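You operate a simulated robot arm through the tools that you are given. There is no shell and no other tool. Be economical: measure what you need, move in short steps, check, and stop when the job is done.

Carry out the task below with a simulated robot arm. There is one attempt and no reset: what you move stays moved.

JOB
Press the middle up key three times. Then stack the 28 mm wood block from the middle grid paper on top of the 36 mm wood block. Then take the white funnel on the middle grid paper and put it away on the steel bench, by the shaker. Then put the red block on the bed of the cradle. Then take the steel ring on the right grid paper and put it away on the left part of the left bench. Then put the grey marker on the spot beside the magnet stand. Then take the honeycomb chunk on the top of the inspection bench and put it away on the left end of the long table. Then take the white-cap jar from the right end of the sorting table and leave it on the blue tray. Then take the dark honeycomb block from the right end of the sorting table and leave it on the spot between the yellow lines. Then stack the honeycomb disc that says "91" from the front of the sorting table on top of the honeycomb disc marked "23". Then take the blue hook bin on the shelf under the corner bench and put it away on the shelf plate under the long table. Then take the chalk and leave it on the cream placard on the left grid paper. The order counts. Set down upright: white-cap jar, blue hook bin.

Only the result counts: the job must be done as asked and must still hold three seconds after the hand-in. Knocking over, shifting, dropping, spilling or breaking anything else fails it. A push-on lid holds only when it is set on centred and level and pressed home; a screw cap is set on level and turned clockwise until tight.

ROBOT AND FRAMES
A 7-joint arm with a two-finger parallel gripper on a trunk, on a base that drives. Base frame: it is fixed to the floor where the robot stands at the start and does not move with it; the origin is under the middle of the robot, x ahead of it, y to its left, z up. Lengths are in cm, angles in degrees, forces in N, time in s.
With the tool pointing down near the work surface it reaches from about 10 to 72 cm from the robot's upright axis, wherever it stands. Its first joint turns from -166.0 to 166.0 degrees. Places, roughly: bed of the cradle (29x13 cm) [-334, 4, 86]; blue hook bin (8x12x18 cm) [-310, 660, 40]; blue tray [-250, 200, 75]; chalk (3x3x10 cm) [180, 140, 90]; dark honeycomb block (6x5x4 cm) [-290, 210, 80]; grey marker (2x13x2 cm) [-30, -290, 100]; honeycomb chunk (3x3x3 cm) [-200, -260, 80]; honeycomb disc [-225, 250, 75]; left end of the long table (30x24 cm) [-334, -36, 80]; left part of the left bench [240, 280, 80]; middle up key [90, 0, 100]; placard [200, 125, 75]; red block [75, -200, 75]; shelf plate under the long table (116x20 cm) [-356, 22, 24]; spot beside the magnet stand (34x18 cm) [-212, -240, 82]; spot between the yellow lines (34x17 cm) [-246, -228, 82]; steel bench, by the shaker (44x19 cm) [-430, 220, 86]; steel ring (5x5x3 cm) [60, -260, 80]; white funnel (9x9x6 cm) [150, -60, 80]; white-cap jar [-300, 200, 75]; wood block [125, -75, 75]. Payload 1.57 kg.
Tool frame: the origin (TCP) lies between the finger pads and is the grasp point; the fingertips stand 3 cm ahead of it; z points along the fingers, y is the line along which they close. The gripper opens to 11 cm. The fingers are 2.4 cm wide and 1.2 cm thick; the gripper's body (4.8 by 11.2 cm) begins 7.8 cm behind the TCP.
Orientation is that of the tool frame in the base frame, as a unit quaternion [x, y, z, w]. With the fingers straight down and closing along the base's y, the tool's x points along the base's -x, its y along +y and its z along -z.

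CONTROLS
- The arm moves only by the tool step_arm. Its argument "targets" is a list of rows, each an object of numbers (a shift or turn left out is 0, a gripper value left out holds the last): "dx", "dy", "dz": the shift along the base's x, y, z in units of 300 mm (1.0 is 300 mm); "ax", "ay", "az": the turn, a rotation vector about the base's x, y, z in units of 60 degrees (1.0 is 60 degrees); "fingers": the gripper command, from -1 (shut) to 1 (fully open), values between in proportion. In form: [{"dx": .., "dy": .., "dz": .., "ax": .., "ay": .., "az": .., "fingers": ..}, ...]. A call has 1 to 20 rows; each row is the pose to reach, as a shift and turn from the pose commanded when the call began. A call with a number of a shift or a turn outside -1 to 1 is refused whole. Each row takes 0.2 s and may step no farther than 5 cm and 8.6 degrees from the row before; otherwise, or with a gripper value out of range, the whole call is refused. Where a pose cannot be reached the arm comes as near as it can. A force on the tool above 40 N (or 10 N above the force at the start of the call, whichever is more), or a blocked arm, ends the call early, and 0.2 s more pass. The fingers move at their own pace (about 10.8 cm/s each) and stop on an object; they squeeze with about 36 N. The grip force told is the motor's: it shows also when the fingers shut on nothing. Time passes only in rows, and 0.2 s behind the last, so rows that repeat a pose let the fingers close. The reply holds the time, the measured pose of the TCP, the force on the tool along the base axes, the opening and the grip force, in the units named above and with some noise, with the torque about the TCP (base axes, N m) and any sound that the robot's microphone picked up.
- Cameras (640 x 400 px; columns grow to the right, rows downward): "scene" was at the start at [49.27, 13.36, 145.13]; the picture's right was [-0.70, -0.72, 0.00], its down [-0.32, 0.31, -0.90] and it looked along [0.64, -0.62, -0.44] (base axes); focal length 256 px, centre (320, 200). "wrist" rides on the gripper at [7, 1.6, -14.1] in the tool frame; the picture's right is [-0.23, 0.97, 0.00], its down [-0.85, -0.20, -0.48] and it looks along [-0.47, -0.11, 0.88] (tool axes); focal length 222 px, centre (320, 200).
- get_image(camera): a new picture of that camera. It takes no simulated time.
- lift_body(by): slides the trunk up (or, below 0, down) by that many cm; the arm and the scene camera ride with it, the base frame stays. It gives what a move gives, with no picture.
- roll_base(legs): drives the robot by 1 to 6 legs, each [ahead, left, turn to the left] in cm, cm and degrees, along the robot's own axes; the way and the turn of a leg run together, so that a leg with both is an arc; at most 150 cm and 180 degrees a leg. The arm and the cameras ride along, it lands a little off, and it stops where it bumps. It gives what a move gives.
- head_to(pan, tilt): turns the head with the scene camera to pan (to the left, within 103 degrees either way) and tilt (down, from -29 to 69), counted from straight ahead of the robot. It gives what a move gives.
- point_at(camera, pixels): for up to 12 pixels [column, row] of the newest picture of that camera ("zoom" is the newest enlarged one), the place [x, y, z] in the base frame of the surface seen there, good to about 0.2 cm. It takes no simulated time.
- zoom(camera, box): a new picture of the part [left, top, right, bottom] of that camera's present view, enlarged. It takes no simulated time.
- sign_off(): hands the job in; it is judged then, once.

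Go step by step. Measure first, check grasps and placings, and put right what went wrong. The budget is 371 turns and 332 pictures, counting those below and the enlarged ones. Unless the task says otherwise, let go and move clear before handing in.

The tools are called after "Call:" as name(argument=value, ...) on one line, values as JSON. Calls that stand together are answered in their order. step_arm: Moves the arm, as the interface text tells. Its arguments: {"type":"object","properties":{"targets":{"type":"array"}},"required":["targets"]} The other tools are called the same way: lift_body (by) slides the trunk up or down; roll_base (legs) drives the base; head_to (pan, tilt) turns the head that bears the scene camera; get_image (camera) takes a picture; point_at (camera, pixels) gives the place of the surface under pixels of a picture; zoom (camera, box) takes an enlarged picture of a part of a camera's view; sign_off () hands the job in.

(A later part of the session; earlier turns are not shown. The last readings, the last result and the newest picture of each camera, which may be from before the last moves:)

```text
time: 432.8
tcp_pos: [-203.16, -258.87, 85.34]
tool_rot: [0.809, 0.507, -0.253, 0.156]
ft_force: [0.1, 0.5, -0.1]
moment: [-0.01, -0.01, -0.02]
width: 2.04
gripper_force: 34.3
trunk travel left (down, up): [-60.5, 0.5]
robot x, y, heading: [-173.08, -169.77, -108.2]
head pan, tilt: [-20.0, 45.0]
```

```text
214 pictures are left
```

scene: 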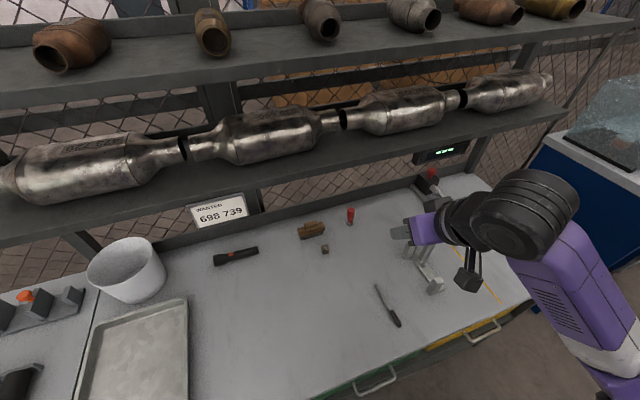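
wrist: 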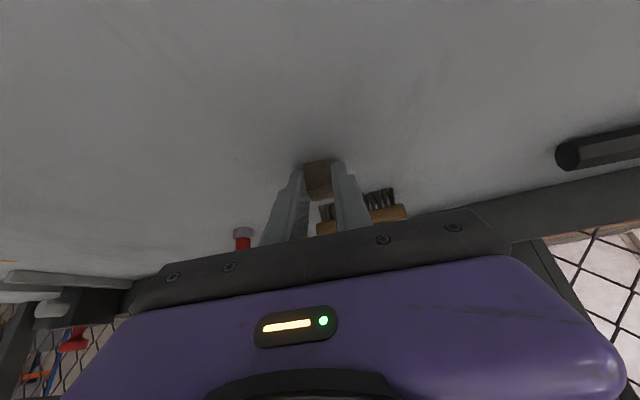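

Gripped (2.04 cm). I back out along the axis, then rise and retract.

Call:
step_arm(targets=[{"dx": 0.01, "dy": 0.02, "dz": 0.05}, {"dx": 0.04, "dy": 0.08, "dz": 0.15}, {"dx": 0.083, "dy": 0.172, "dz": 0.265}, {"dx": 0.083, "dy": 0.28, "dz": 0.36}, {"dx": 0.083, "dy": 0.38, "dz": 0.46}, {"dx": 0.083, "dy": 0.48, "dz": 0.56}, {"dx": 0.083, "dy": 0.58, "dz": 0.66}, {"dx": 0.083, "dy": 0.68, "dz": 0.76}, {"dx": 0.083, "dy": 0.78, "dz": 0.86}, {"dx": 0.083, "dy": 0.88, "dz": 0.96}, {"dx": 0.083, "dy": 1.0, "dz": 1.0}])

Call:
step_arm(targets=[{"dx": -0.05, "dy": 0.14, "dz": 0.03}, {"dx": -0.1, "dy": 0.28, "dz": 0.06}, {"dx": -0.15, "dy": 0.35, "dz": 0.1}])

Call:
get_image(camera="wrist")

Call:
zoom(camera="scene", box=[230, 100, 490, 340])

```text
time: 435.2
tcp_pos: [-201.92, -234.45, 112.36]
tool_rot: [0.81, 0.507, -0.252, 0.156]
ft_force: [0.0, -0.8, 1.2]
moment: [0.0, -0.06, 0.03]
width: 2.04
gripper_force: 34.8
out of reach, approached as far as the arm can: row 10, 11
trunk travel left (down, up): [-60.5, 0.5]
robot x, y, heading: [-173.12, -169.7, -108.2]
head pan, tilt: [-20.0, 45.0]
```

```text
time: 436.2
tcp_pos: [-201.64, -233.96, 113.71]
tool_rot: [0.726, 0.62, -0.228, 0.191]
ft_force: [0.4, -0.9, -1.1]
moment: [0.06, 0.05, -0.01]
width: 2.02
gripper_force: 33.2
out of reach, approached as far as the arm can: row 1, 2, 3
trunk travel left (down, up): [-60.5, 0.5]
robot x, y, heading: [-173.53, -169.61, -108.3]
head pan, tilt: [-20.0, 45.0]
stopped in row 3: the arm was blocked; the commanded pose is now the measured one
```

```text
213 pictures are left
```

wrist: 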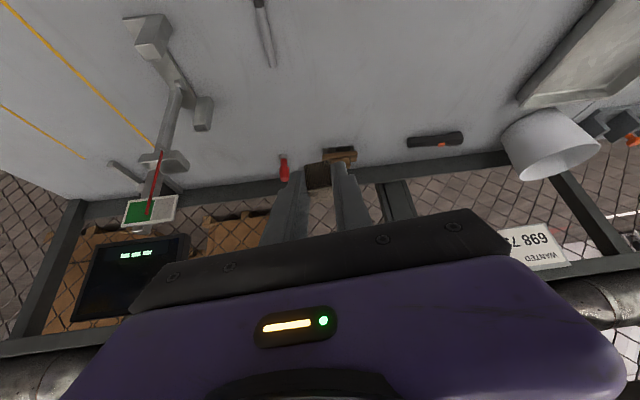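

```text
1.67 times, centred on (360, 220) of scene
```

zoom: 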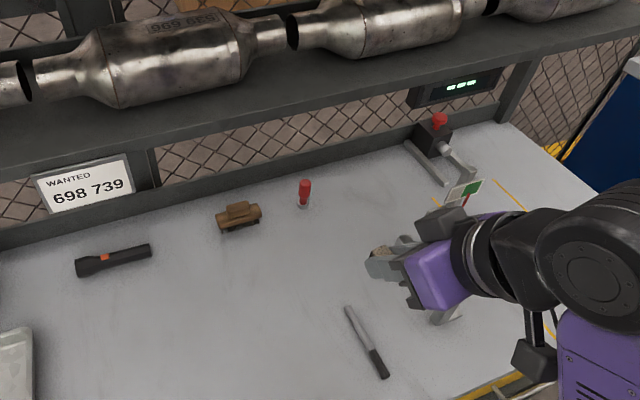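

The tilted tool is cramped here. I untilt it to vertical in place (5 rows), moving a bit forward and up.

Call:
step_arm(targets=[{"ax": 0.115, "ay": -0.02, "dz": 0.02}, {"ax": 0.23, "ay": -0.04, "dz": 0.05}, {"ax": 0.345, "ay": -0.06, "dz": 0.1}, {"ax": 0.46, "ay": -0.08, "dz": 0.15}, {"ax": 0.575, "ay": -0.097, "dz": 0.2}, {"ax": 0.575, "ay": -0.097, "dz": 0.33}, {"ax": 0.575, "ay": -0.097, "dz": 0.45}])

Call:
get_image(camera="wrist")

```text
time: 437.8
tcp_pos: [-201.65, -233.85, 127.42]
tool_rot: [0.762, 0.648, 0.003, -0.003]
ft_force: [-0.2, 0.3, -0.7]
moment: [0.01, 0.01, -0.01]
width: 2.0
gripper_force: 33.1
trunk travel left (down, up): [-60.5, 0.5]
robot x, y, heading: [-173.71, -169.98, -108.3]
head pan, tilt: [-20.0, 45.0]
```

```text
211 pictures are left
```

wrist: 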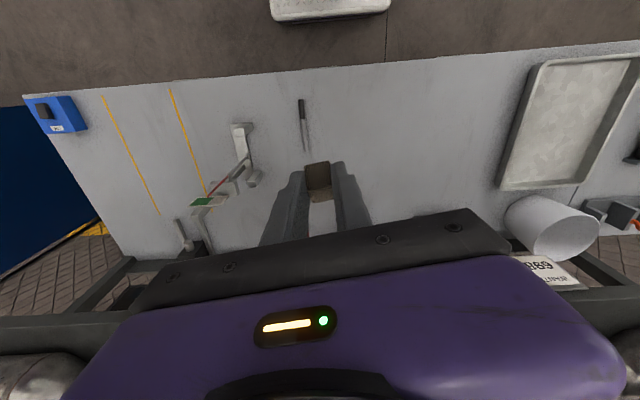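

The chunk is still held, tool vertical. I retract, turn right to 162°, and drive to the long table.

Call:
step_arm(targets=[{"dx": -0.06, "dy": 0.13}, {"dx": -0.12, "dy": 0.26}, {"dx": -0.18, "dy": 0.39}, {"dx": -0.26, "dy": 0.51}])

Call:
roll_base(legs=[[0, 0, -90]])

```text
time: 438.8
tcp_pos: [-209.35, -218.62, 127.14]
tool_rot: [0.761, 0.648, 0.003, -0.003]
ft_force: [1.1, -0.2, -1.2]
moment: [0.0, -0.01, -0.01]
width: 2.01
gripper_force: 33.9
trunk travel left (down, up): [-60.5, 0.5]
robot x, y, heading: [-173.4, -170.0, -108.0]
head pan, tilt: [-20.0, 45.0]
```

```text
time: 443.1
tcp_pos: [-221.85, -133.17, 127.25]
tool_rot: [0.996, -0.087, 0.003, 0.0]
ft_force: [-0.6, 0.3, -0.1]
moment: [0.01, 0.02, -0.02]
width: 2.02
gripper_force: 33.8
trunk travel left (down, up): [-60.5, 0.5]
robot x, y, heading: [-173.24, -170.11, 161.2]
head pan, tilt: [-20.0, 45.0]
```

Call:
roll_base(legs=[[136, 0, 0.8], [0, -72, 0]])

Call:
head_to(pan=0, tilt=60)

Call:
get_image(camera="scene")

Call:
point_at(camera="scene", pixels=[[200, 200], [250, 250], [300, 250], [250, 300], [300, 300], [350, 300], [200, 300], [350, 250], [400, 300], [300, 200], [300, 350], [400, 350]])

```text
time: 453.4
tcp_pos: [-329.65, -22.82, 127.23]
tool_rot: [0.997, -0.074, 0.004, 0.0]
ft_force: [0.2, -0.8, 0.7]
moment: [-0.05, -0.02, 0.02]
width: 2.03
gripper_force: 34.2
trunk travel left (down, up): [-60.5, 0.5]
robot x, y, heading: [-280.26, -58.54, 162.4]
head pan, tilt: [-20.0, 45.0]
```

```text
time: 454.2
tcp_pos: [-329.52, -22.94, 127.24]
tool_rot: [0.997, -0.075, 0.003, 0.0]
ft_force: [-0.5, -0.8, -0.5]
moment: [-0.02, -0.02, -0.04]
width: 2.02
gripper_force: 33.4
trunk travel left (down, up): [-60.5, 0.5]
robot x, y, heading: [-280.5, -58.34, 162.4]
head pan, tilt: [0.0, 60.0]
```

```text
210 pictures are left
```

scene: 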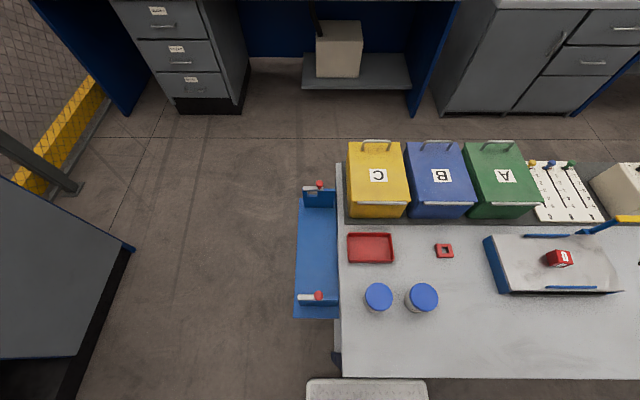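

```text
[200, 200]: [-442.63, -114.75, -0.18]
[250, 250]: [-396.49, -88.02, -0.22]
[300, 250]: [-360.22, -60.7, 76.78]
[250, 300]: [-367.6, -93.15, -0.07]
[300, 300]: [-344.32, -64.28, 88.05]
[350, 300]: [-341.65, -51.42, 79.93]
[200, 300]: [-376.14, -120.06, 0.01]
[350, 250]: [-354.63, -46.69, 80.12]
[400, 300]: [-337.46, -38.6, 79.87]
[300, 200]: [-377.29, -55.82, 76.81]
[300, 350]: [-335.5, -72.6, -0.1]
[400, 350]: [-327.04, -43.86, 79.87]
```

The long table's left end has free room in front of the jars, at about (-326.7,-34.7). For the tilted set-down I need more distance, so I shift the base left 27 and back 8.

Call:
roll_base(legs=[[-8, 27, 0]])

Call:
head_to(pan=-25, tilt=55)

Call:
get_image(camera="scene")

```text
time: 456.2
tcp_pos: [-329.98, -50.79, 127.16]
tool_rot: [0.997, -0.076, 0.004, -0.001]
ft_force: [-0.5, 0.2, -0.9]
moment: [-0.02, 0.0, -0.03]
width: 2.03
gripper_force: 34.2
trunk travel left (down, up): [-60.5, 0.5]
robot x, y, heading: [-281.13, -86.41, 162.3]
head pan, tilt: [0.0, 60.0]
```

```text
time: 457.1
tcp_pos: [-329.95, -50.91, 127.16]
tool_rot: [0.997, -0.075, 0.003, 0.0]
ft_force: [-0.7, 0.4, -0.4]
moment: [0.0, -0.02, 0.01]
width: 2.03
gripper_force: 33.9
trunk travel left (down, up): [-60.5, 0.5]
robot x, y, heading: [-280.88, -86.11, 162.4]
head pan, tilt: [-25.0, 55.0]
```

```text
209 pictures are left
```

scene: 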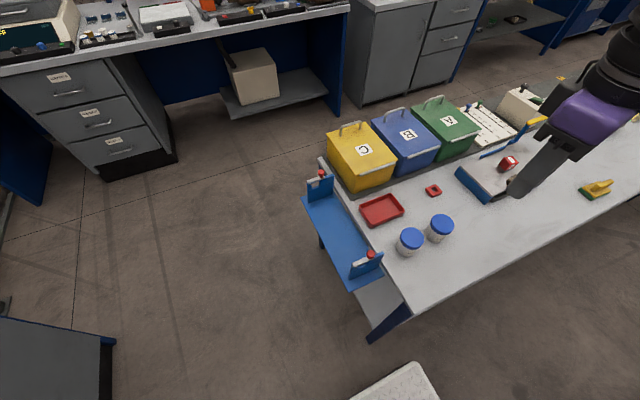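

I move over the spot and tilt the tool back by 35° as at the pick.

Call:
step_arm(targets=[{"dx": 0.04, "dy": 0.14}, {"dx": 0.08, "dy": 0.28}, {"dx": 0.12, "dy": 0.42}, {"dx": 0.155, "dy": 0.533}, {"dx": 0.155, "dy": 0.533, "dz": -0.1, "ax": 0.0175, "ay": 0.115}, {"dx": 0.155, "dy": 0.533, "dz": -0.2, "ax": 0.035, "ay": 0.23}, {"dx": 0.155, "dy": 0.533, "dz": -0.3, "ax": 0.0525, "ay": 0.345}, {"dx": 0.155, "dy": 0.533, "dz": -0.4, "ax": 0.07, "ay": 0.46}, {"dx": 0.155, "dy": 0.533, "dz": -0.5, "ax": 0.0875, "ay": 0.577}])

Call:
get_image(camera="wrist")

Call:
get_image(camera="scene")

```text
time: 459.1
tcp_pos: [-325.18, -34.87, 112.01]
tool_rot: [0.952, -0.073, -0.298, -0.023]
ft_force: [0.4, 0.0, 1.1]
moment: [-0.04, 0.0, 0.01]
width: 2.03
gripper_force: 33.8
trunk travel left (down, up): [-60.5, 0.5]
robot x, y, heading: [-280.37, -86.23, 162.6]
head pan, tilt: [-25.0, 55.0]
```

```text
208 pictures are left
```

wrist: 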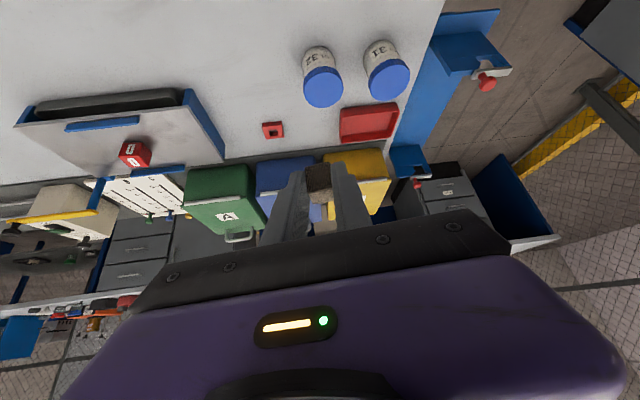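

```text
207 pictures are left
```

scene: 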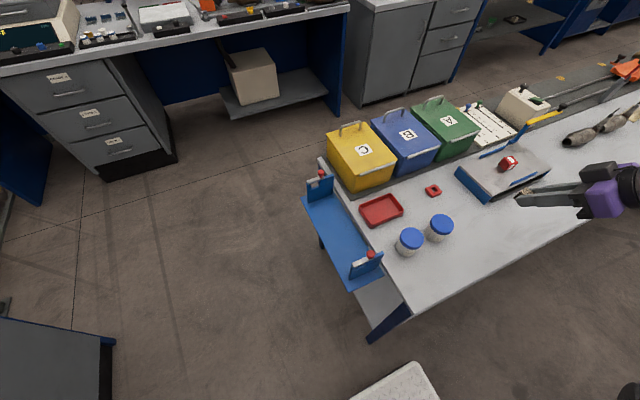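

Call:
step_arm(targets=[{"dz": -0.15}, {"dz": -0.3}, {"dz": -0.45}, {"dz": -0.6}, {"dz": -0.75}, {"dz": -0.88}])

Call:
get_image(camera="wrist")

Call:
zoom(camera="scene", box=[340, 150, 560, 300])

```text
time: 460.4
tcp_pos: [-325.35, -34.81, 85.6]
tool_rot: [0.952, -0.072, -0.297, -0.023]
ft_force: [-0.3, 0.4, 0.4]
moment: [0.0, -0.03, 0.01]
width: 2.03
gripper_force: 34.2
trunk travel left (down, up): [-60.5, 0.5]
robot x, y, heading: [-280.27, -86.54, 162.4]
head pan, tilt: [-25.0, 55.0]
```

```text
206 pictures are left
```

wrist: 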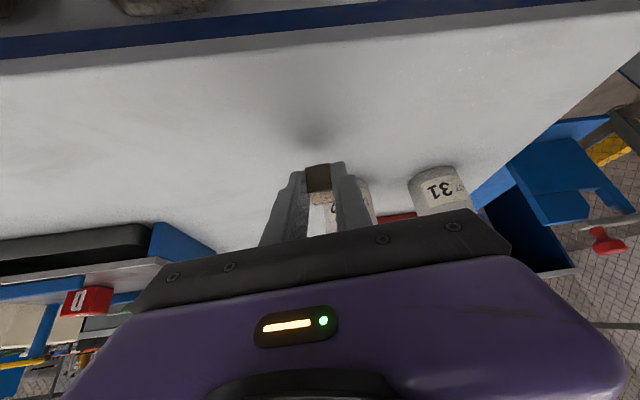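

```text
2.67 times, centred on (450, 225) of scene
```

zoom: 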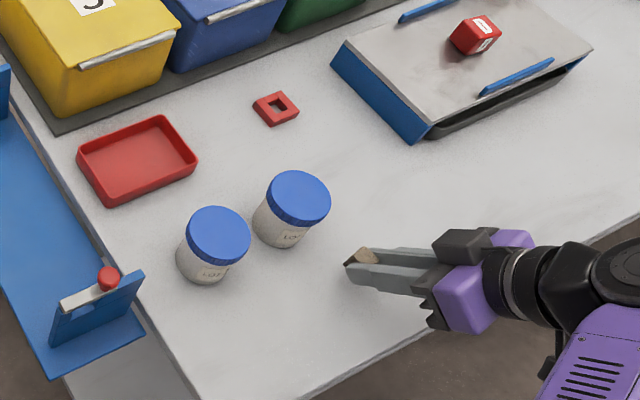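

Call:
step_arm(targets=[{"dz": -0.04}, {"dz": -0.06}, {"dz": -0.07}, {"dz": -0.077}])

```text
time: 461.4
tcp_pos: [-325.26, -34.75, 83.45]
tool_rot: [0.952, -0.074, -0.296, -0.023]
ft_force: [-0.4, -0.1, -0.2]
moment: [-0.02, 0.03, -0.01]
width: 2.02
gripper_force: 34.3
trunk travel left (down, up): [-60.5, 0.5]
robot x, y, heading: [-280.82, -86.06, 162.2]
head pan, tilt: [-25.0, 55.0]
```

Call:
step_arm(targets=[{"dz": -0.005}, {"dz": -0.01}, {"dz": -0.015}])

```text
time: 462.2
tcp_pos: [-325.26, -34.84, 83.08]
tool_rot: [0.952, -0.072, -0.298, -0.022]
ft_force: [-0.2, -3.7, 9.7]
moment: [-0.16, 0.09, 0.09]
width: 2.01
gripper_force: 34.1
trunk travel left (down, up): [-60.5, 0.5]
robot x, y, heading: [-280.69, -85.97, 162.1]
head pan, tilt: [-25.0, 55.0]
```

Light contact. I open and withdraw along the tool axis.

Call:
step_arm(targets=[{"dz": 0.0, "fingers": -0.5}, {"dz": 0.0, "fingers": -0.2}, {"dz": 0.0, "fingers": 0.0}, {"dx": 0.04, "dy": -0.006, "dz": 0.06}, {"dx": 0.11, "dy": -0.017, "dz": 0.16}, {"dx": 0.19, "dy": -0.029, "dz": 0.28}, {"dx": 0.2, "dy": -0.029, "dz": 0.42}, {"dx": 0.2, "dy": -0.029, "dz": 0.56}, {"dx": 0.2, "dy": -0.029, "dz": 0.7}, {"dx": 0.2, "dy": -0.029, "dz": 0.84}, {"dx": 0.2, "dy": -0.029, "dz": 0.98}])

Call:
zoom(camera="scene", box=[340, 150, 560, 300])

```text
time: 464.6
tcp_pos: [-319.48, -35.78, 112.45]
tool_rot: [0.952, -0.072, -0.296, -0.021]
ft_force: [-0.5, 0.0, -0.3]
moment: [0.05, -0.04, -0.04]
width: 5.52
gripper_force: 0.0
trunk travel left (down, up): [-60.5, 0.5]
robot x, y, heading: [-281.14, -86.49, 162.4]
head pan, tilt: [-25.0, 55.0]
```

```text
2.67 times, centred on (450, 225) of scene
```

zoom: 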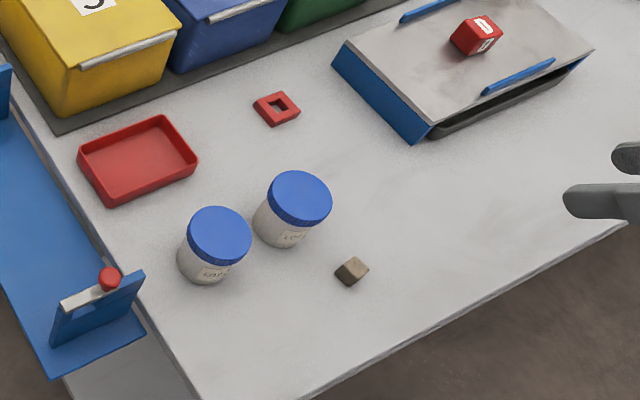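

The chunk stands on the table's left end. Next: the white-cap jar on the sorting table. I untilt the tool and look along the front aisle to the right.

Call:
step_arm(targets=[{"ax": -0.0175, "ay": -0.115, "dz": 0.03, "fingers": -1}, {"ax": -0.035, "ay": -0.23, "dz": 0.08}, {"ax": -0.0525, "ay": -0.345, "dz": 0.16}, {"ax": -0.07, "ay": -0.46, "dz": 0.26}, {"ax": -0.0875, "ay": -0.577, "dz": 0.38}, {"ax": -0.0875, "ay": -0.577, "dz": 0.48}])

Call:
head_to(pan=-75, tilt=30)

Call:
get_image(camera="scene")

```text
time: 466.1
tcp_pos: [-319.31, -35.88, 126.88]
tool_rot: [0.997, -0.077, 0.005, 0.0]
ft_force: [0.0, 0.7, 0.7]
moment: [-0.01, -0.02, -0.02]
width: 0.02
gripper_force: 21.5
trunk travel left (down, up): [-60.5, 0.5]
robot x, y, heading: [-281.04, -86.34, 162.3]
head pan, tilt: [-25.0, 55.0]
```

```text
time: 467.2
tcp_pos: [-319.32, -35.84, 126.68]
tool_rot: [0.997, -0.076, 0.004, 0.0]
ft_force: [-0.5, 0.3, -0.3]
moment: [0.0, -0.02, 0.01]
width: 0.01
gripper_force: 21.2
trunk travel left (down, up): [-60.5, 0.5]
robot x, y, heading: [-280.89, -86.23, 162.3]
head pan, tilt: [-75.0, 30.0]
```

```text
203 pictures are left
```

scene: 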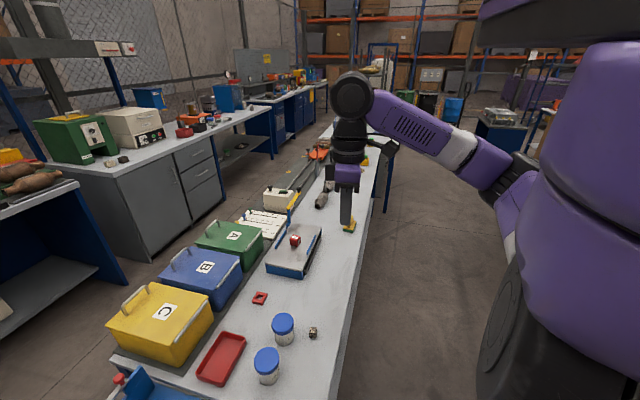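

The front aisle is open. I slide right 225 toward the sorting table.

Call:
roll_base(legs=[[0, -115, 0], [0, -110, 0]])

Call:
head_to(pan=-30, tilt=40)

Call:
get_image(camera="scene")

```text
time: 477.6
tcp_pos: [-253.7, 169.95, 126.75]
tool_rot: [0.997, -0.074, 0.004, 0.0]
ft_force: [0.0, 0.1, 0.3]
moment: [0.02, 0.01, 0.01]
width: 0.0
gripper_force: 21.0
trunk travel left (down, up): [-60.5, 0.5]
robot x, y, heading: [-214.63, 119.58, 162.6]
head pan, tilt: [-75.0, 30.0]
stopped in leg 2: the robot was blocked; the commanded pose is now the measured one
```

```text
time: 478.7
tcp_pos: [-253.78, 170.02, 126.85]
tool_rot: [0.997, -0.074, 0.003, 0.0]
ft_force: [0.5, -0.8, 0.1]
moment: [0.0, 0.0, 0.02]
width: 0.0
gripper_force: 21.0
trunk travel left (down, up): [-60.5, 0.5]
robot x, y, heading: [-214.71, 119.13, 162.7]
head pan, tilt: [-30.0, 40.0]
```

```text
202 pictures are left
```

scene: 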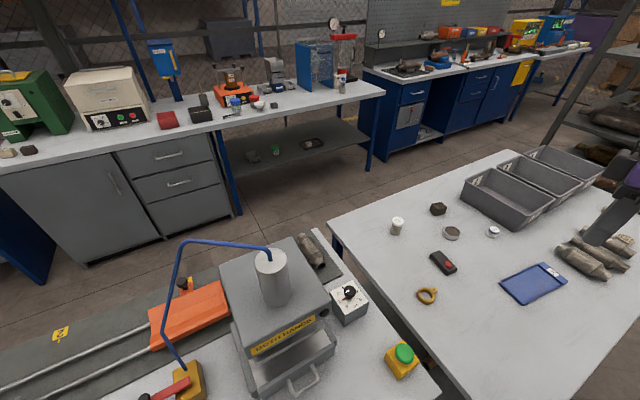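

The sorting table is ahead right: white-cap jar (397,226), dark block (438,209), discs, blue tray (533,284). I measure.

Call:
zoom(camera="scene", box=[330, 140, 640, 340])

Call:
point_at(camera="scene", pixels=[[397, 222], [438, 209], [451, 232], [493, 231], [533, 284], [330, 225], [450, 380], [640, 300], [510, 152], [442, 262], [427, 297], [350, 250]])

```text
2.00 times, centred on (485, 240) of scene
```

zoom: 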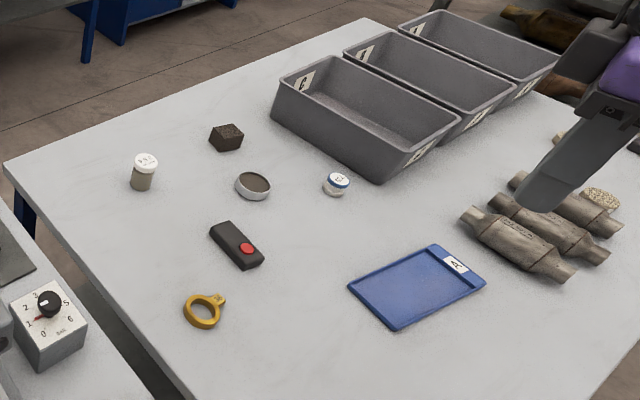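

```text
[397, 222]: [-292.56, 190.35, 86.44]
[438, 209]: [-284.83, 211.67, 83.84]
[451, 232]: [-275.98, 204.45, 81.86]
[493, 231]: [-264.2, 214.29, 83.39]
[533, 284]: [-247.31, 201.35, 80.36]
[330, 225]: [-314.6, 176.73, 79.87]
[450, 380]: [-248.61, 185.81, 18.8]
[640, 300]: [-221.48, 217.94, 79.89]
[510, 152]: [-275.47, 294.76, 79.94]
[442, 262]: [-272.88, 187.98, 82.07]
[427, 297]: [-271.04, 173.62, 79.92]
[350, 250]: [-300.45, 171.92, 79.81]
```

Call:
head_to(pan=-85, tilt=45)

Call:
get_image(camera="scene")

Call:
head_to(pan=-30, tilt=66)

Call:
get_image(camera="scene")

```text
time: 479.9
tcp_pos: [-253.62, 169.92, 126.72]
tool_rot: [0.997, -0.074, 0.004, 0.001]
ft_force: [-0.6, 0.9, -0.2]
moment: [0.01, 0.03, -0.01]
width: 0.0
gripper_force: 21.4
trunk travel left (down, up): [-60.5, 0.5]
robot x, y, heading: [-214.68, 119.42, 162.7]
head pan, tilt: [-85.0, 45.0]
```

```text
200 pictures are left
```

scene: 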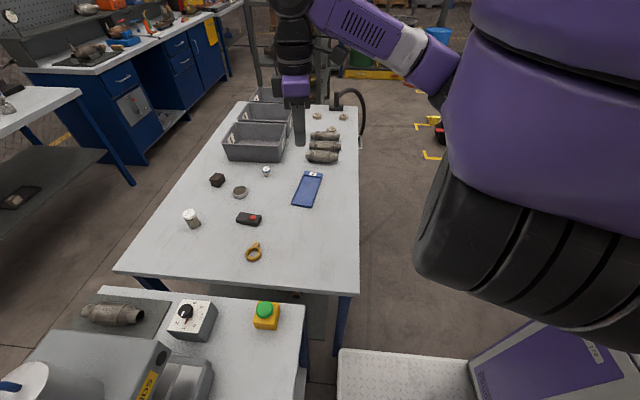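

```text
time: 481.2
tcp_pos: [-253.67, 169.98, 126.77]
tool_rot: [0.997, -0.074, 0.004, 0.0]
ft_force: [0.3, -0.4, -1.0]
moment: [0.01, 0.02, 0.05]
width: 0.0
gripper_force: 21.8
trunk travel left (down, up): [-60.5, 0.5]
robot x, y, heading: [-214.96, 119.84, 162.8]
head pan, tilt: [-30.0, 66.0]
```

```text
199 pictures are left
```

scene: 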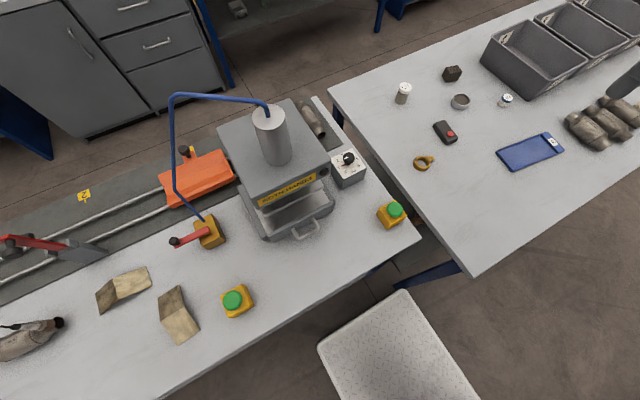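

Call:
point_at(camera="scene", pixels=[[470, 272], [330, 92], [440, 270], [400, 285], [600, 180], [460, 262], [545, 10], [420, 240]])

```text
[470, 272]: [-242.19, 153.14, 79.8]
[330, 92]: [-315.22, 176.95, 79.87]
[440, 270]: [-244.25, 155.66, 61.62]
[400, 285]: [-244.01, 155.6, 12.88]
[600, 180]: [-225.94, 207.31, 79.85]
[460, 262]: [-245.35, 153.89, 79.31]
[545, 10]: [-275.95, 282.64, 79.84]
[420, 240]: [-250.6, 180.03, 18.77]
```

The sorting table's front leg (-244,156) stopped me. I back 8, slide right 42 and come ahead again.

Call:
roll_base(legs=[[-9, 0, -0.7], [0, -42, 0], [5, 0, 0]])

Call:
head_to(pan=0, tilt=50)

Call:
get_image(camera="scene")

```text
time: 485.0
tcp_pos: [-236.13, 209.62, 126.78]
tool_rot: [0.997, -0.079, 0.004, 0.0]
ft_force: [0.1, 0.4, 0.5]
moment: [0.02, 0.03, 0.0]
width: 0.01
gripper_force: 21.5
trunk travel left (down, up): [-60.5, 0.5]
robot x, y, heading: [-197.7, 158.83, 162.2]
head pan, tilt: [-30.0, 66.0]
```

```text
time: 486.0
tcp_pos: [-236.14, 209.63, 126.81]
tool_rot: [0.997, -0.08, 0.003, 0.001]
ft_force: [0.7, -0.2, -0.5]
moment: [-0.01, 0.04, 0.05]
width: 0.0
gripper_force: 20.5
trunk travel left (down, up): [-60.5, 0.5]
robot x, y, heading: [-198.03, 158.64, 162.0]
head pan, tilt: [0.0, 50.0]
```

```text
198 pictures are left
```

scene: 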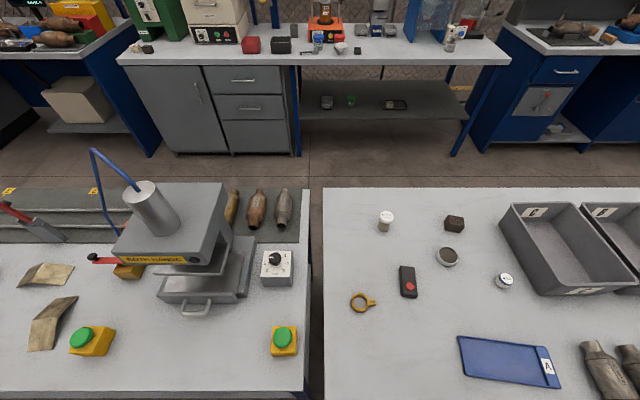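

Call:
zoom(camera="scene", box=[360, 200, 480, 290])

Call:
point_at(camera="zoom", pixels=[[135, 90], [105, 85], [165, 85], [135, 130], [505, 115], [480, 90], [545, 95], [135, 155], [467, 285], [320, 380]])

Call:
zoom(camera="scene", box=[450, 320, 570, 395])

Call:
point_at(camera="zoom", pixels=[[60, 110], [100, 320], [520, 380], [480, 150], [290, 250], [200, 250], [350, 250]])

```text
4.44 times, centred on (420, 245) of scene
```

zoom: 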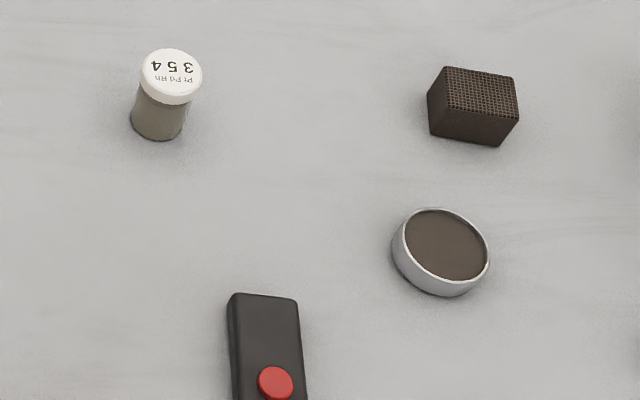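

```text
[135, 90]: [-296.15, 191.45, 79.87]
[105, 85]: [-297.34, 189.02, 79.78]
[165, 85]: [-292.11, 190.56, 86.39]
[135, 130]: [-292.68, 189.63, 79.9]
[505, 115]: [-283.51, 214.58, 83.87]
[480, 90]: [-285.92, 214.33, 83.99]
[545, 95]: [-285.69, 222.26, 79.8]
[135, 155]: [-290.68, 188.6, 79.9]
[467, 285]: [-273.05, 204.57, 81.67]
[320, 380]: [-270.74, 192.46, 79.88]
```

```text
5.33 times, centred on (510, 358) of scene
```

zoom: 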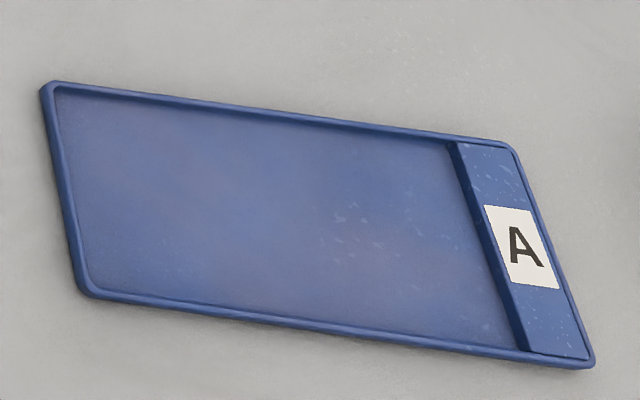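

```text
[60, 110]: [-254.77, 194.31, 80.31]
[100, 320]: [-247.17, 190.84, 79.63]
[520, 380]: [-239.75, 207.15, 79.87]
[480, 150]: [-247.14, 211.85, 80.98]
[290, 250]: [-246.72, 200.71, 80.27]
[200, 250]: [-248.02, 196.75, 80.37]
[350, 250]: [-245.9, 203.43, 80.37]
```

Jar axis ≈ (-292.6,191.1), 80–86.4 high; tray floor centre ≈ (-247,200.5). The jar is 75 cm from the shoulder, so I'll take it with the tool tilted 30°.

Call:
step_arm(targets=[{"dx": -0.14, "dy": -0.05, "az": -0.05, "fingers": 0.1}, {"dx": -0.28, "dy": -0.1, "az": -0.1}, {"dx": -0.42, "dy": -0.16, "az": -0.15}, {"dx": -0.56, "dy": -0.22, "az": -0.15}, {"dx": -0.7, "dy": -0.28, "az": -0.15}, {"dx": -0.84, "dy": -0.33, "az": -0.15}, {"dx": -0.97, "dy": -0.38, "az": -0.15}])

Call:
step_arm(targets=[{"dx": -0.08, "dy": -0.04, "dz": -0.1, "ax": 0.039, "ay": 0.119}, {"dx": -0.18, "dy": -0.08, "dz": -0.2, "ax": 0.078, "ay": 0.238}, {"dx": -0.28, "dy": -0.12, "dz": -0.3, "ax": 0.117, "ay": 0.357}, {"dx": -0.38, "dy": -0.16, "dz": -0.4, "ax": 0.1545, "ay": 0.4755}, {"dx": -0.48, "dy": -0.2, "dz": -0.5, "ax": 0.1545, "ay": 0.4755}, {"dx": -0.58, "dy": -0.24, "dz": -0.6, "ax": 0.1545, "ay": 0.4755}, {"dx": -0.66, "dy": -0.27, "dz": -0.7, "ax": 0.1545, "ay": 0.4755}, {"dx": -0.737, "dy": -0.293, "dz": -0.8, "ax": 0.1545, "ay": 0.4755}])

Call:
get_image(camera="wrist")

```text
time: 487.6
tcp_pos: [-265.33, 198.37, 126.83]
tool_rot: [0.987, -0.158, 0.004, 0.0]
ft_force: [0.1, -0.4, -0.1]
moment: [0.0, 0.03, 0.04]
width: 6.06
gripper_force: 0.2
trunk travel left (down, up): [-60.5, 0.5]
robot x, y, heading: [-197.89, 158.93, 162.3]
head pan, tilt: [0.0, 50.0]
```

```text
time: 489.4
tcp_pos: [-287.45, 189.39, 102.85]
tool_rot: [0.955, -0.153, -0.252, -0.041]
ft_force: [0.1, -0.5, 0.4]
moment: [-0.04, -0.02, 0.02]
width: 6.05
gripper_force: 0.0
trunk travel left (down, up): [-60.5, 0.5]
robot x, y, heading: [-197.9, 158.87, 161.9]
head pan, tilt: [0.0, 50.0]
```

```text
195 pictures are left
```

wrist: 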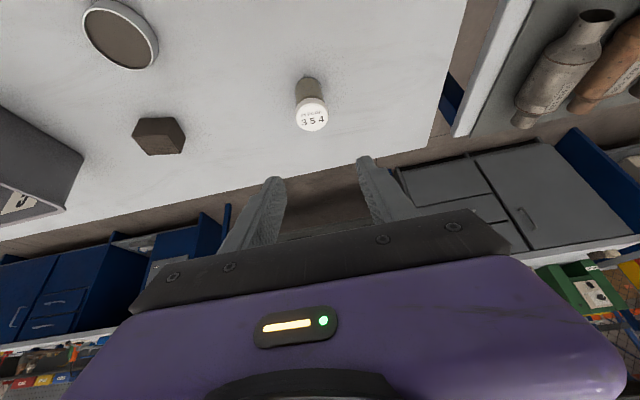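

Call:
point_at(camera="wrist", pixels=[[312, 117], [308, 82], [299, 112], [326, 112], [318, 90], [298, 88]])

```text
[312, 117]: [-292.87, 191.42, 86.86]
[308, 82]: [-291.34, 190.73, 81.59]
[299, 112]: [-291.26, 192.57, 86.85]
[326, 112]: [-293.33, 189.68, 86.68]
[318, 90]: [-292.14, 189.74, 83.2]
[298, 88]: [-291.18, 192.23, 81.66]
```

Confirmed, axis (-292.7,191.2). I go to the pre-grasp, then along the tool axis and close.

Call:
step_arm(targets=[{"dz": -0.15}, {"dz": -0.3}, {"dy": 0.003, "dz": -0.342}, {"dx": -0.05, "dy": 0.019, "dz": -0.44}, {"dx": -0.1, "dy": 0.036, "dz": -0.53}, {"dx": -0.14, "dy": 0.05, "dz": -0.6}, {"dx": -0.16, "dy": 0.056, "dz": -0.633}])

Call:
get_image(camera="wrist")

```text
time: 491.0
tcp_pos: [-292.26, 190.98, 83.79]
tool_rot: [0.955, -0.152, -0.252, -0.04]
ft_force: [-0.7, -0.7, -0.2]
moment: [-0.05, 0.0, 0.01]
width: 6.06
gripper_force: 0.0
trunk travel left (down, up): [-60.5, 0.5]
robot x, y, heading: [-197.53, 158.36, 161.8]
head pan, tilt: [0.0, 50.0]
```

```text
194 pictures are left
```

wrist: 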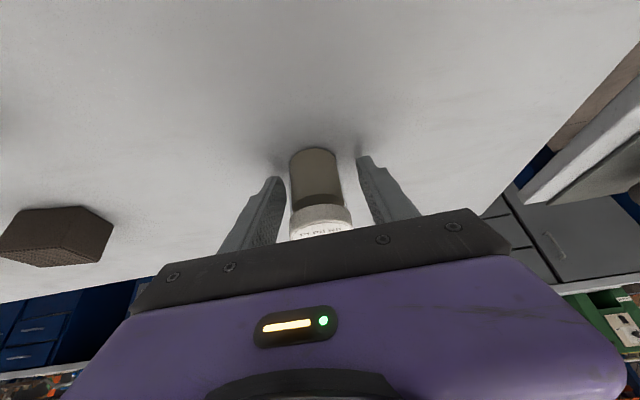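

The jar stands between the fingers. I close and lift.

Call:
step_arm(targets=[{"fingers": -1}, {}, {}, {}])

Call:
step_arm(targets=[{"dz": 0.04}, {"dz": 0.12}, {"dx": 0.03, "dz": 0.26}, {"dx": 0.1, "dz": 0.38}, {"dx": 0.2, "dz": 0.48}])

Call:
get_image(camera="wrist")

```text
time: 492.0
tcp_pos: [-292.27, 191.09, 83.83]
tool_rot: [0.955, -0.152, -0.252, -0.04]
ft_force: [0.2, -0.4, -0.4]
moment: [0.0, 0.03, -0.01]
width: 4.09
gripper_force: 35.8
trunk travel left (down, up): [-60.5, 0.5]
robot x, y, heading: [-198.03, 158.84, 162.1]
head pan, tilt: [0.0, 50.0]
```

```text
time: 493.2
tcp_pos: [-286.13, 191.18, 98.19]
tool_rot: [0.955, -0.152, -0.251, -0.039]
ft_force: [0.4, 0.4, -1.3]
moment: [0.03, 0.0, 0.01]
width: 4.07
gripper_force: 36.1
trunk travel left (down, up): [-60.5, 0.5]
robot x, y, heading: [-198.1, 158.86, 162.0]
head pan, tilt: [0.0, 50.0]
```

```text
193 pictures are left
```

wrist: 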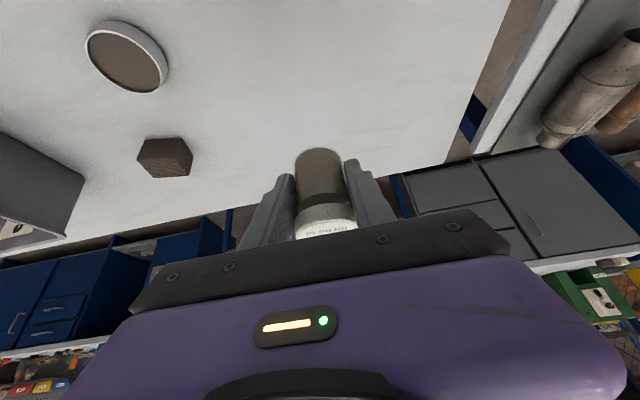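

Held upright (4.07 cm). I carry it over the blue tray at (-247.5,200).

Call:
step_arm(targets=[{"dx": 0.14, "dy": 0.03, "dz": 0.06}, {"dx": 0.28, "dy": 0.06, "dz": 0.1}, {"dx": 0.42, "dy": 0.09, "dz": 0.1}, {"dx": 0.56, "dy": 0.12, "dz": 0.1}, {"dx": 0.7, "dy": 0.15, "dz": 0.1}, {"dx": 0.84, "dy": 0.18, "dz": 0.1}, {"dx": 0.98, "dy": 0.22, "dz": 0.1}])

Call:
step_arm(targets=[{"dx": 0.14, "dy": 0.03}, {"dx": 0.27, "dy": 0.055}, {"dx": 0.315, "dy": 0.07}, {"dx": 0.315, "dy": 0.07, "dz": -0.15}])

Call:
get_image(camera="wrist")

Call:
get_image(camera="scene")

```text
time: 494.8
tcp_pos: [-256.71, 197.66, 101.23]
tool_rot: [0.955, -0.152, -0.252, -0.04]
ft_force: [0.5, 0.0, -0.2]
moment: [0.0, -0.01, 0.01]
width: 4.08
gripper_force: 36.3
trunk travel left (down, up): [-60.5, 0.5]
robot x, y, heading: [-198.1, 159.12, 162.4]
head pan, tilt: [0.0, 50.0]
```

```text
time: 495.8
tcp_pos: [-247.37, 199.76, 96.78]
tool_rot: [0.955, -0.152, -0.252, -0.04]
ft_force: [0.7, 0.3, -1.4]
moment: [0.0, -0.02, -0.01]
width: 4.09
gripper_force: 36.0
trunk travel left (down, up): [-60.5, 0.5]
robot x, y, heading: [-198.26, 158.62, 161.6]
head pan, tilt: [0.0, 50.0]
```

```text
192 pictures are left
```

wrist: 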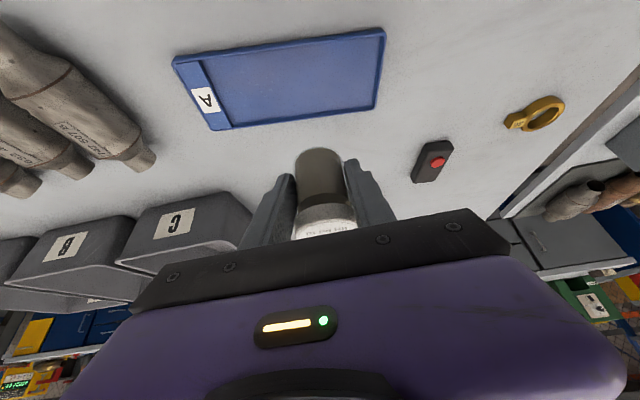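

```text
191 pictures are left
```

scene: 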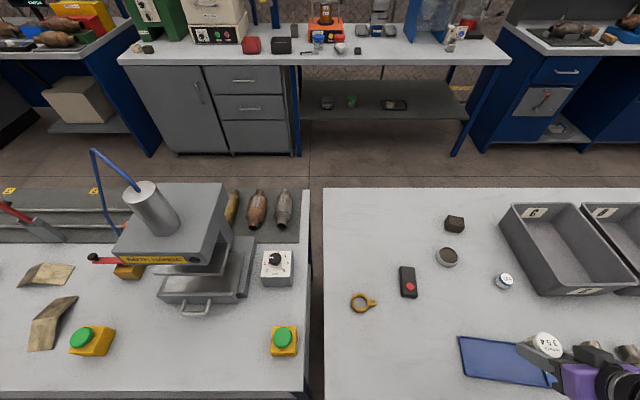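

Call:
step_arm(targets=[{"dz": -0.15}, {"dz": -0.3}, {"dz": -0.38}, {"dz": -0.405}, {"dz": -0.412}])

Call:
head_to(pan=-30, tilt=60)

Call:
get_image(camera="scene")

```text
time: 497.0
tcp_pos: [-247.49, 199.77, 84.21]
tool_rot: [0.955, -0.153, -0.252, -0.039]
ft_force: [0.1, -0.2, -0.4]
moment: [-0.03, -0.02, -0.03]
width: 4.09
gripper_force: 36.5
trunk travel left (down, up): [-60.5, 0.5]
robot x, y, heading: [-197.96, 158.97, 162.3]
head pan, tilt: [0.0, 50.0]
```

```text
time: 497.9
tcp_pos: [-247.48, 199.69, 84.36]
tool_rot: [0.955, -0.151, -0.252, -0.04]
ft_force: [0.2, 0.3, -0.5]
moment: [0.01, -0.02, 0.01]
width: 4.07
gripper_force: 36.2
trunk travel left (down, up): [-60.5, 0.5]
robot x, y, heading: [-197.86, 158.77, 162.1]
head pan, tilt: [-30.0, 60.0]
```

```text
190 pictures are left
```

scene: 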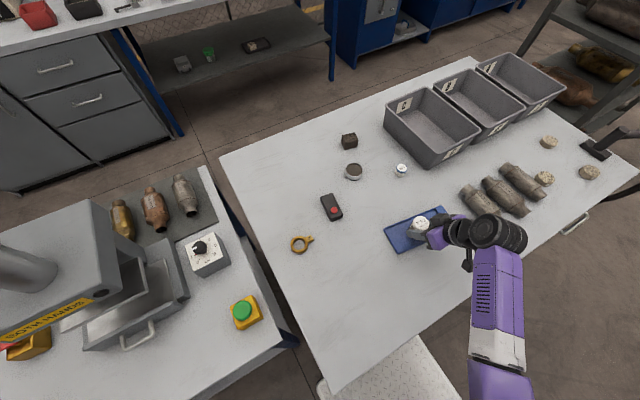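

Over the tray. I feel for contact and then release.

Call:
step_arm(targets=[{"dz": -0.006}, {"dz": -0.012}, {"dz": -0.018}])

```text
time: 498.7
tcp_pos: [-247.44, 199.94, 84.04]
tool_rot: [0.954, -0.152, -0.255, -0.041]
ft_force: [1.0, -6.3, 29.0]
moment: [-0.19, 0.3, 0.06]
width: 4.09
gripper_force: 36.2
trunk travel left (down, up): [-60.5, 0.5]
robot x, y, heading: [-197.89, 158.7, 162.1]
head pan, tilt: [-30.0, 60.0]
```

Call:
step_arm(targets=[{"dz": 0.009}, {"dz": 0.009, "fingers": -0.15}, {"dz": 0.009, "fingers": 0.0}, {"dz": 0.009, "fingers": 0.1}, {"dx": 0.03, "dy": -0.01, "dz": 0.07}, {"dx": 0.09, "dy": -0.03, "dz": 0.18}, {"dx": 0.15, "dy": -0.05, "dz": 0.29}, {"dx": 0.15, "dy": -0.05, "dz": 0.43}, {"dx": 0.15, "dy": -0.05, "dz": 0.58}, {"dx": 0.15, "dy": -0.05, "dz": 0.73}])

Call:
get_image(camera="scene")

```text
time: 500.9
tcp_pos: [-242.68, 198.23, 105.6]
tool_rot: [0.955, -0.152, -0.251, -0.04]
ft_force: [-0.6, 0.3, 0.0]
moment: [0.01, -0.01, -0.01]
width: 6.08
gripper_force: 0.1
trunk travel left (down, up): [-60.5, 0.5]
robot x, y, heading: [-198.1, 158.75, 162.0]
head pan, tilt: [-30.0, 60.0]
```

```text
189 pictures are left
```

scene: 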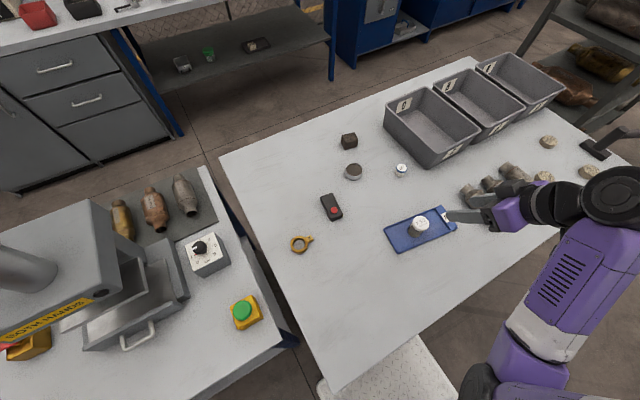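

The jar stands on the tray. Next the dark honeycomb block at (349,141); I zoom to measure it.

Call:
zoom(camera="scene", box=[325, 120, 375, 160])

Call:
point_at(camera="zoom", pixels=[[320, 180], [300, 150], [340, 150], [360, 180], [270, 170], [320, 240]])

```text
10.00 times, centred on (350, 140) of scene
```

zoom: 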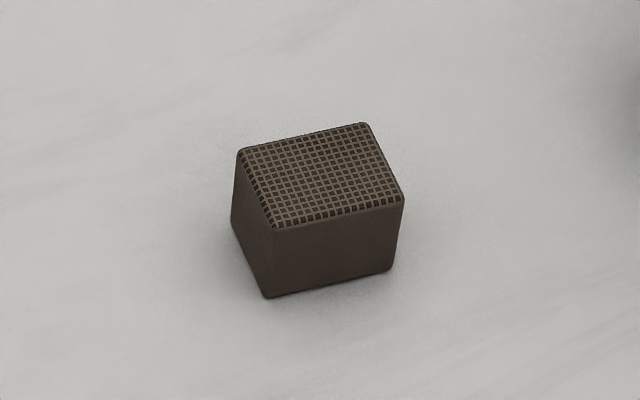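

```text
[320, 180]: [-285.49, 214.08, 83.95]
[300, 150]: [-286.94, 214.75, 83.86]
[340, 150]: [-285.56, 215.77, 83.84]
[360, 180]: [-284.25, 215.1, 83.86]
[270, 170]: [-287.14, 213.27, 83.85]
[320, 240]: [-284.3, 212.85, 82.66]
```

Call:
point_at(camera="zoom", pixels=[[244, 153], [364, 127], [398, 194], [277, 223]])

Call:
roll_base(legs=[[0, -24, 0]])

```text
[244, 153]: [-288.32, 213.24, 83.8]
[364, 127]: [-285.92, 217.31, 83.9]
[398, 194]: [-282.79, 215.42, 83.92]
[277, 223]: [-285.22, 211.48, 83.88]
```

```text
time: 502.7
tcp_pos: [-235.29, 221.25, 105.6]
tool_rot: [0.955, -0.152, -0.253, -0.041]
ft_force: [-0.2, 0.4, 0.0]
moment: [-0.03, 0.0, -0.01]
width: 6.05
gripper_force: 0.1
trunk travel left (down, up): [-60.5, 0.5]
robot x, y, heading: [-190.59, 181.82, 162.1]
head pan, tilt: [-30.0, 60.0]
```

Block centre (-285.6,214.4), long axis at 59°. I go to a pre-grasp with the tool turned so it closes along that axis.

Call:
step_arm(targets=[{"dx": -0.14, "dy": -0.03, "dz": 0.05, "az": -0.07, "fingers": 0.4}, {"dx": -0.28, "dy": -0.06, "dz": 0.05, "az": -0.14}, {"dx": -0.42, "dy": -0.09, "dz": 0.05, "az": -0.21}, {"dx": -0.56, "dy": -0.12, "dz": 0.05, "az": -0.21}, {"dx": -0.7, "dy": -0.15, "dz": 0.05, "az": -0.21}, {"dx": -0.84, "dy": -0.18, "dz": 0.03, "az": -0.21}, {"dx": -0.98, "dy": -0.21, "dz": 0.0, "az": -0.21}])

Call:
step_arm(targets=[{"dx": -0.14, "dy": -0.03}, {"dx": -0.28, "dy": -0.06}, {"dx": -0.42, "dy": -0.09, "dz": -0.05}, {"dx": -0.53, "dy": -0.115, "dz": -0.15}, {"dx": -0.533, "dy": -0.115, "dz": -0.3}])

Call:
get_image(camera="wrist")

Call:
point_at(camera="wrist", pixels=[[320, 120], [320, 130], [320, 140], [320, 150], [310, 140], [330, 140]])

```text
time: 504.3
tcp_pos: [-264.66, 214.97, 105.71]
tool_rot: [0.933, -0.255, -0.247, -0.067]
ft_force: [0.1, -0.1, -0.1]
moment: [0.0, 0.06, 0.01]
width: 7.69
gripper_force: 0.1
trunk travel left (down, up): [-60.5, 0.5]
robot x, y, heading: [-190.33, 181.95, 162.2]
head pan, tilt: [-30.0, 60.0]
```

```text
time: 505.5
tcp_pos: [-280.43, 211.51, 96.8]
tool_rot: [0.932, -0.255, -0.247, -0.068]
ft_force: [-0.4, -0.2, 0.5]
moment: [0.0, 0.0, 0.04]
width: 7.73
gripper_force: 0.1
trunk travel left (down, up): [-60.5, 0.5]
robot x, y, heading: [-190.77, 181.64, 162.3]
head pan, tilt: [-30.0, 60.0]
```

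```text
187 pictures are left
```

wrist: 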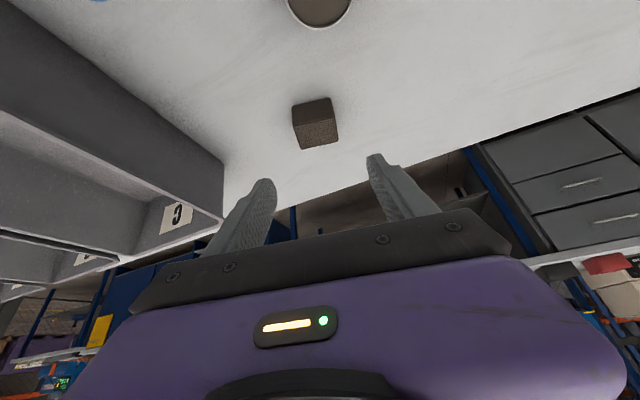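

```text
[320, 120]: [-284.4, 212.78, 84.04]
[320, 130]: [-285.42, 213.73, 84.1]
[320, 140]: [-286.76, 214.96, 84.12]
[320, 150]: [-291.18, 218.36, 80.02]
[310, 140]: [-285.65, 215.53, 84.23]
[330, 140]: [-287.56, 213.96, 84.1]
```

Call:
point_at(camera="wrist", pixels=[[218, 163], [222, 205], [200, 145], [297, 105], [330, 100], [338, 137], [303, 147]])

```text
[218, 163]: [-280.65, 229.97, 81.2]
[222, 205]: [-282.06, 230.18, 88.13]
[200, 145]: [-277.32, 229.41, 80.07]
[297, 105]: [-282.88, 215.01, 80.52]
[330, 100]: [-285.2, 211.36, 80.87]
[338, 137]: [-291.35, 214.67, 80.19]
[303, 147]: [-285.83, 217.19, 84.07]
```

Clearance to the bin is 12 cm. I go in along the axis and close.

Call:
step_arm(targets=[{"dz": -0.1}, {"dz": -0.155}, {"dx": -0.05, "dy": 0.03, "dz": -0.25}, {"dx": -0.1, "dy": 0.058, "dz": -0.34}, {"dx": -0.14, "dy": 0.08, "dz": -0.42}, {"dx": -0.15, "dy": 0.085, "dz": -0.443}, {"dx": -0.15, "dy": 0.085, "dz": -0.443, "fingers": -1}, {"dx": -0.15, "dy": 0.085, "dz": -0.443}, {"dx": -0.15, "dy": 0.085, "dz": -0.443}])

Call:
get_image(camera="wrist")

```text
time: 507.5
tcp_pos: [-285.18, 214.07, 83.34]
tool_rot: [0.933, -0.255, -0.246, -0.068]
ft_force: [-0.5, 0.1, -0.2]
moment: [0.0, -0.01, 0.02]
width: 5.11
gripper_force: 36.3
trunk travel left (down, up): [-60.5, 0.5]
robot x, y, heading: [-190.43, 181.93, 162.4]
head pan, tilt: [-30.0, 60.0]
```

```text
186 pictures are left
```

wrist: 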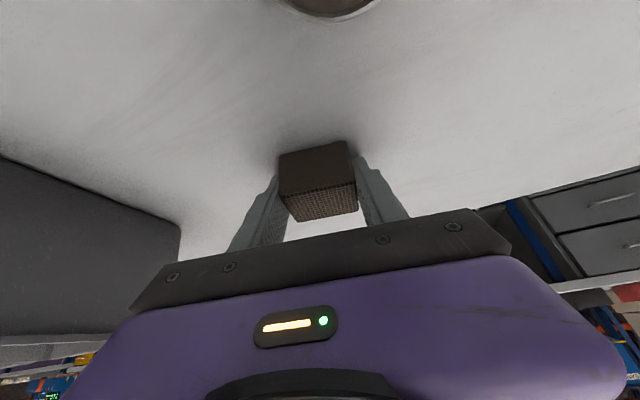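

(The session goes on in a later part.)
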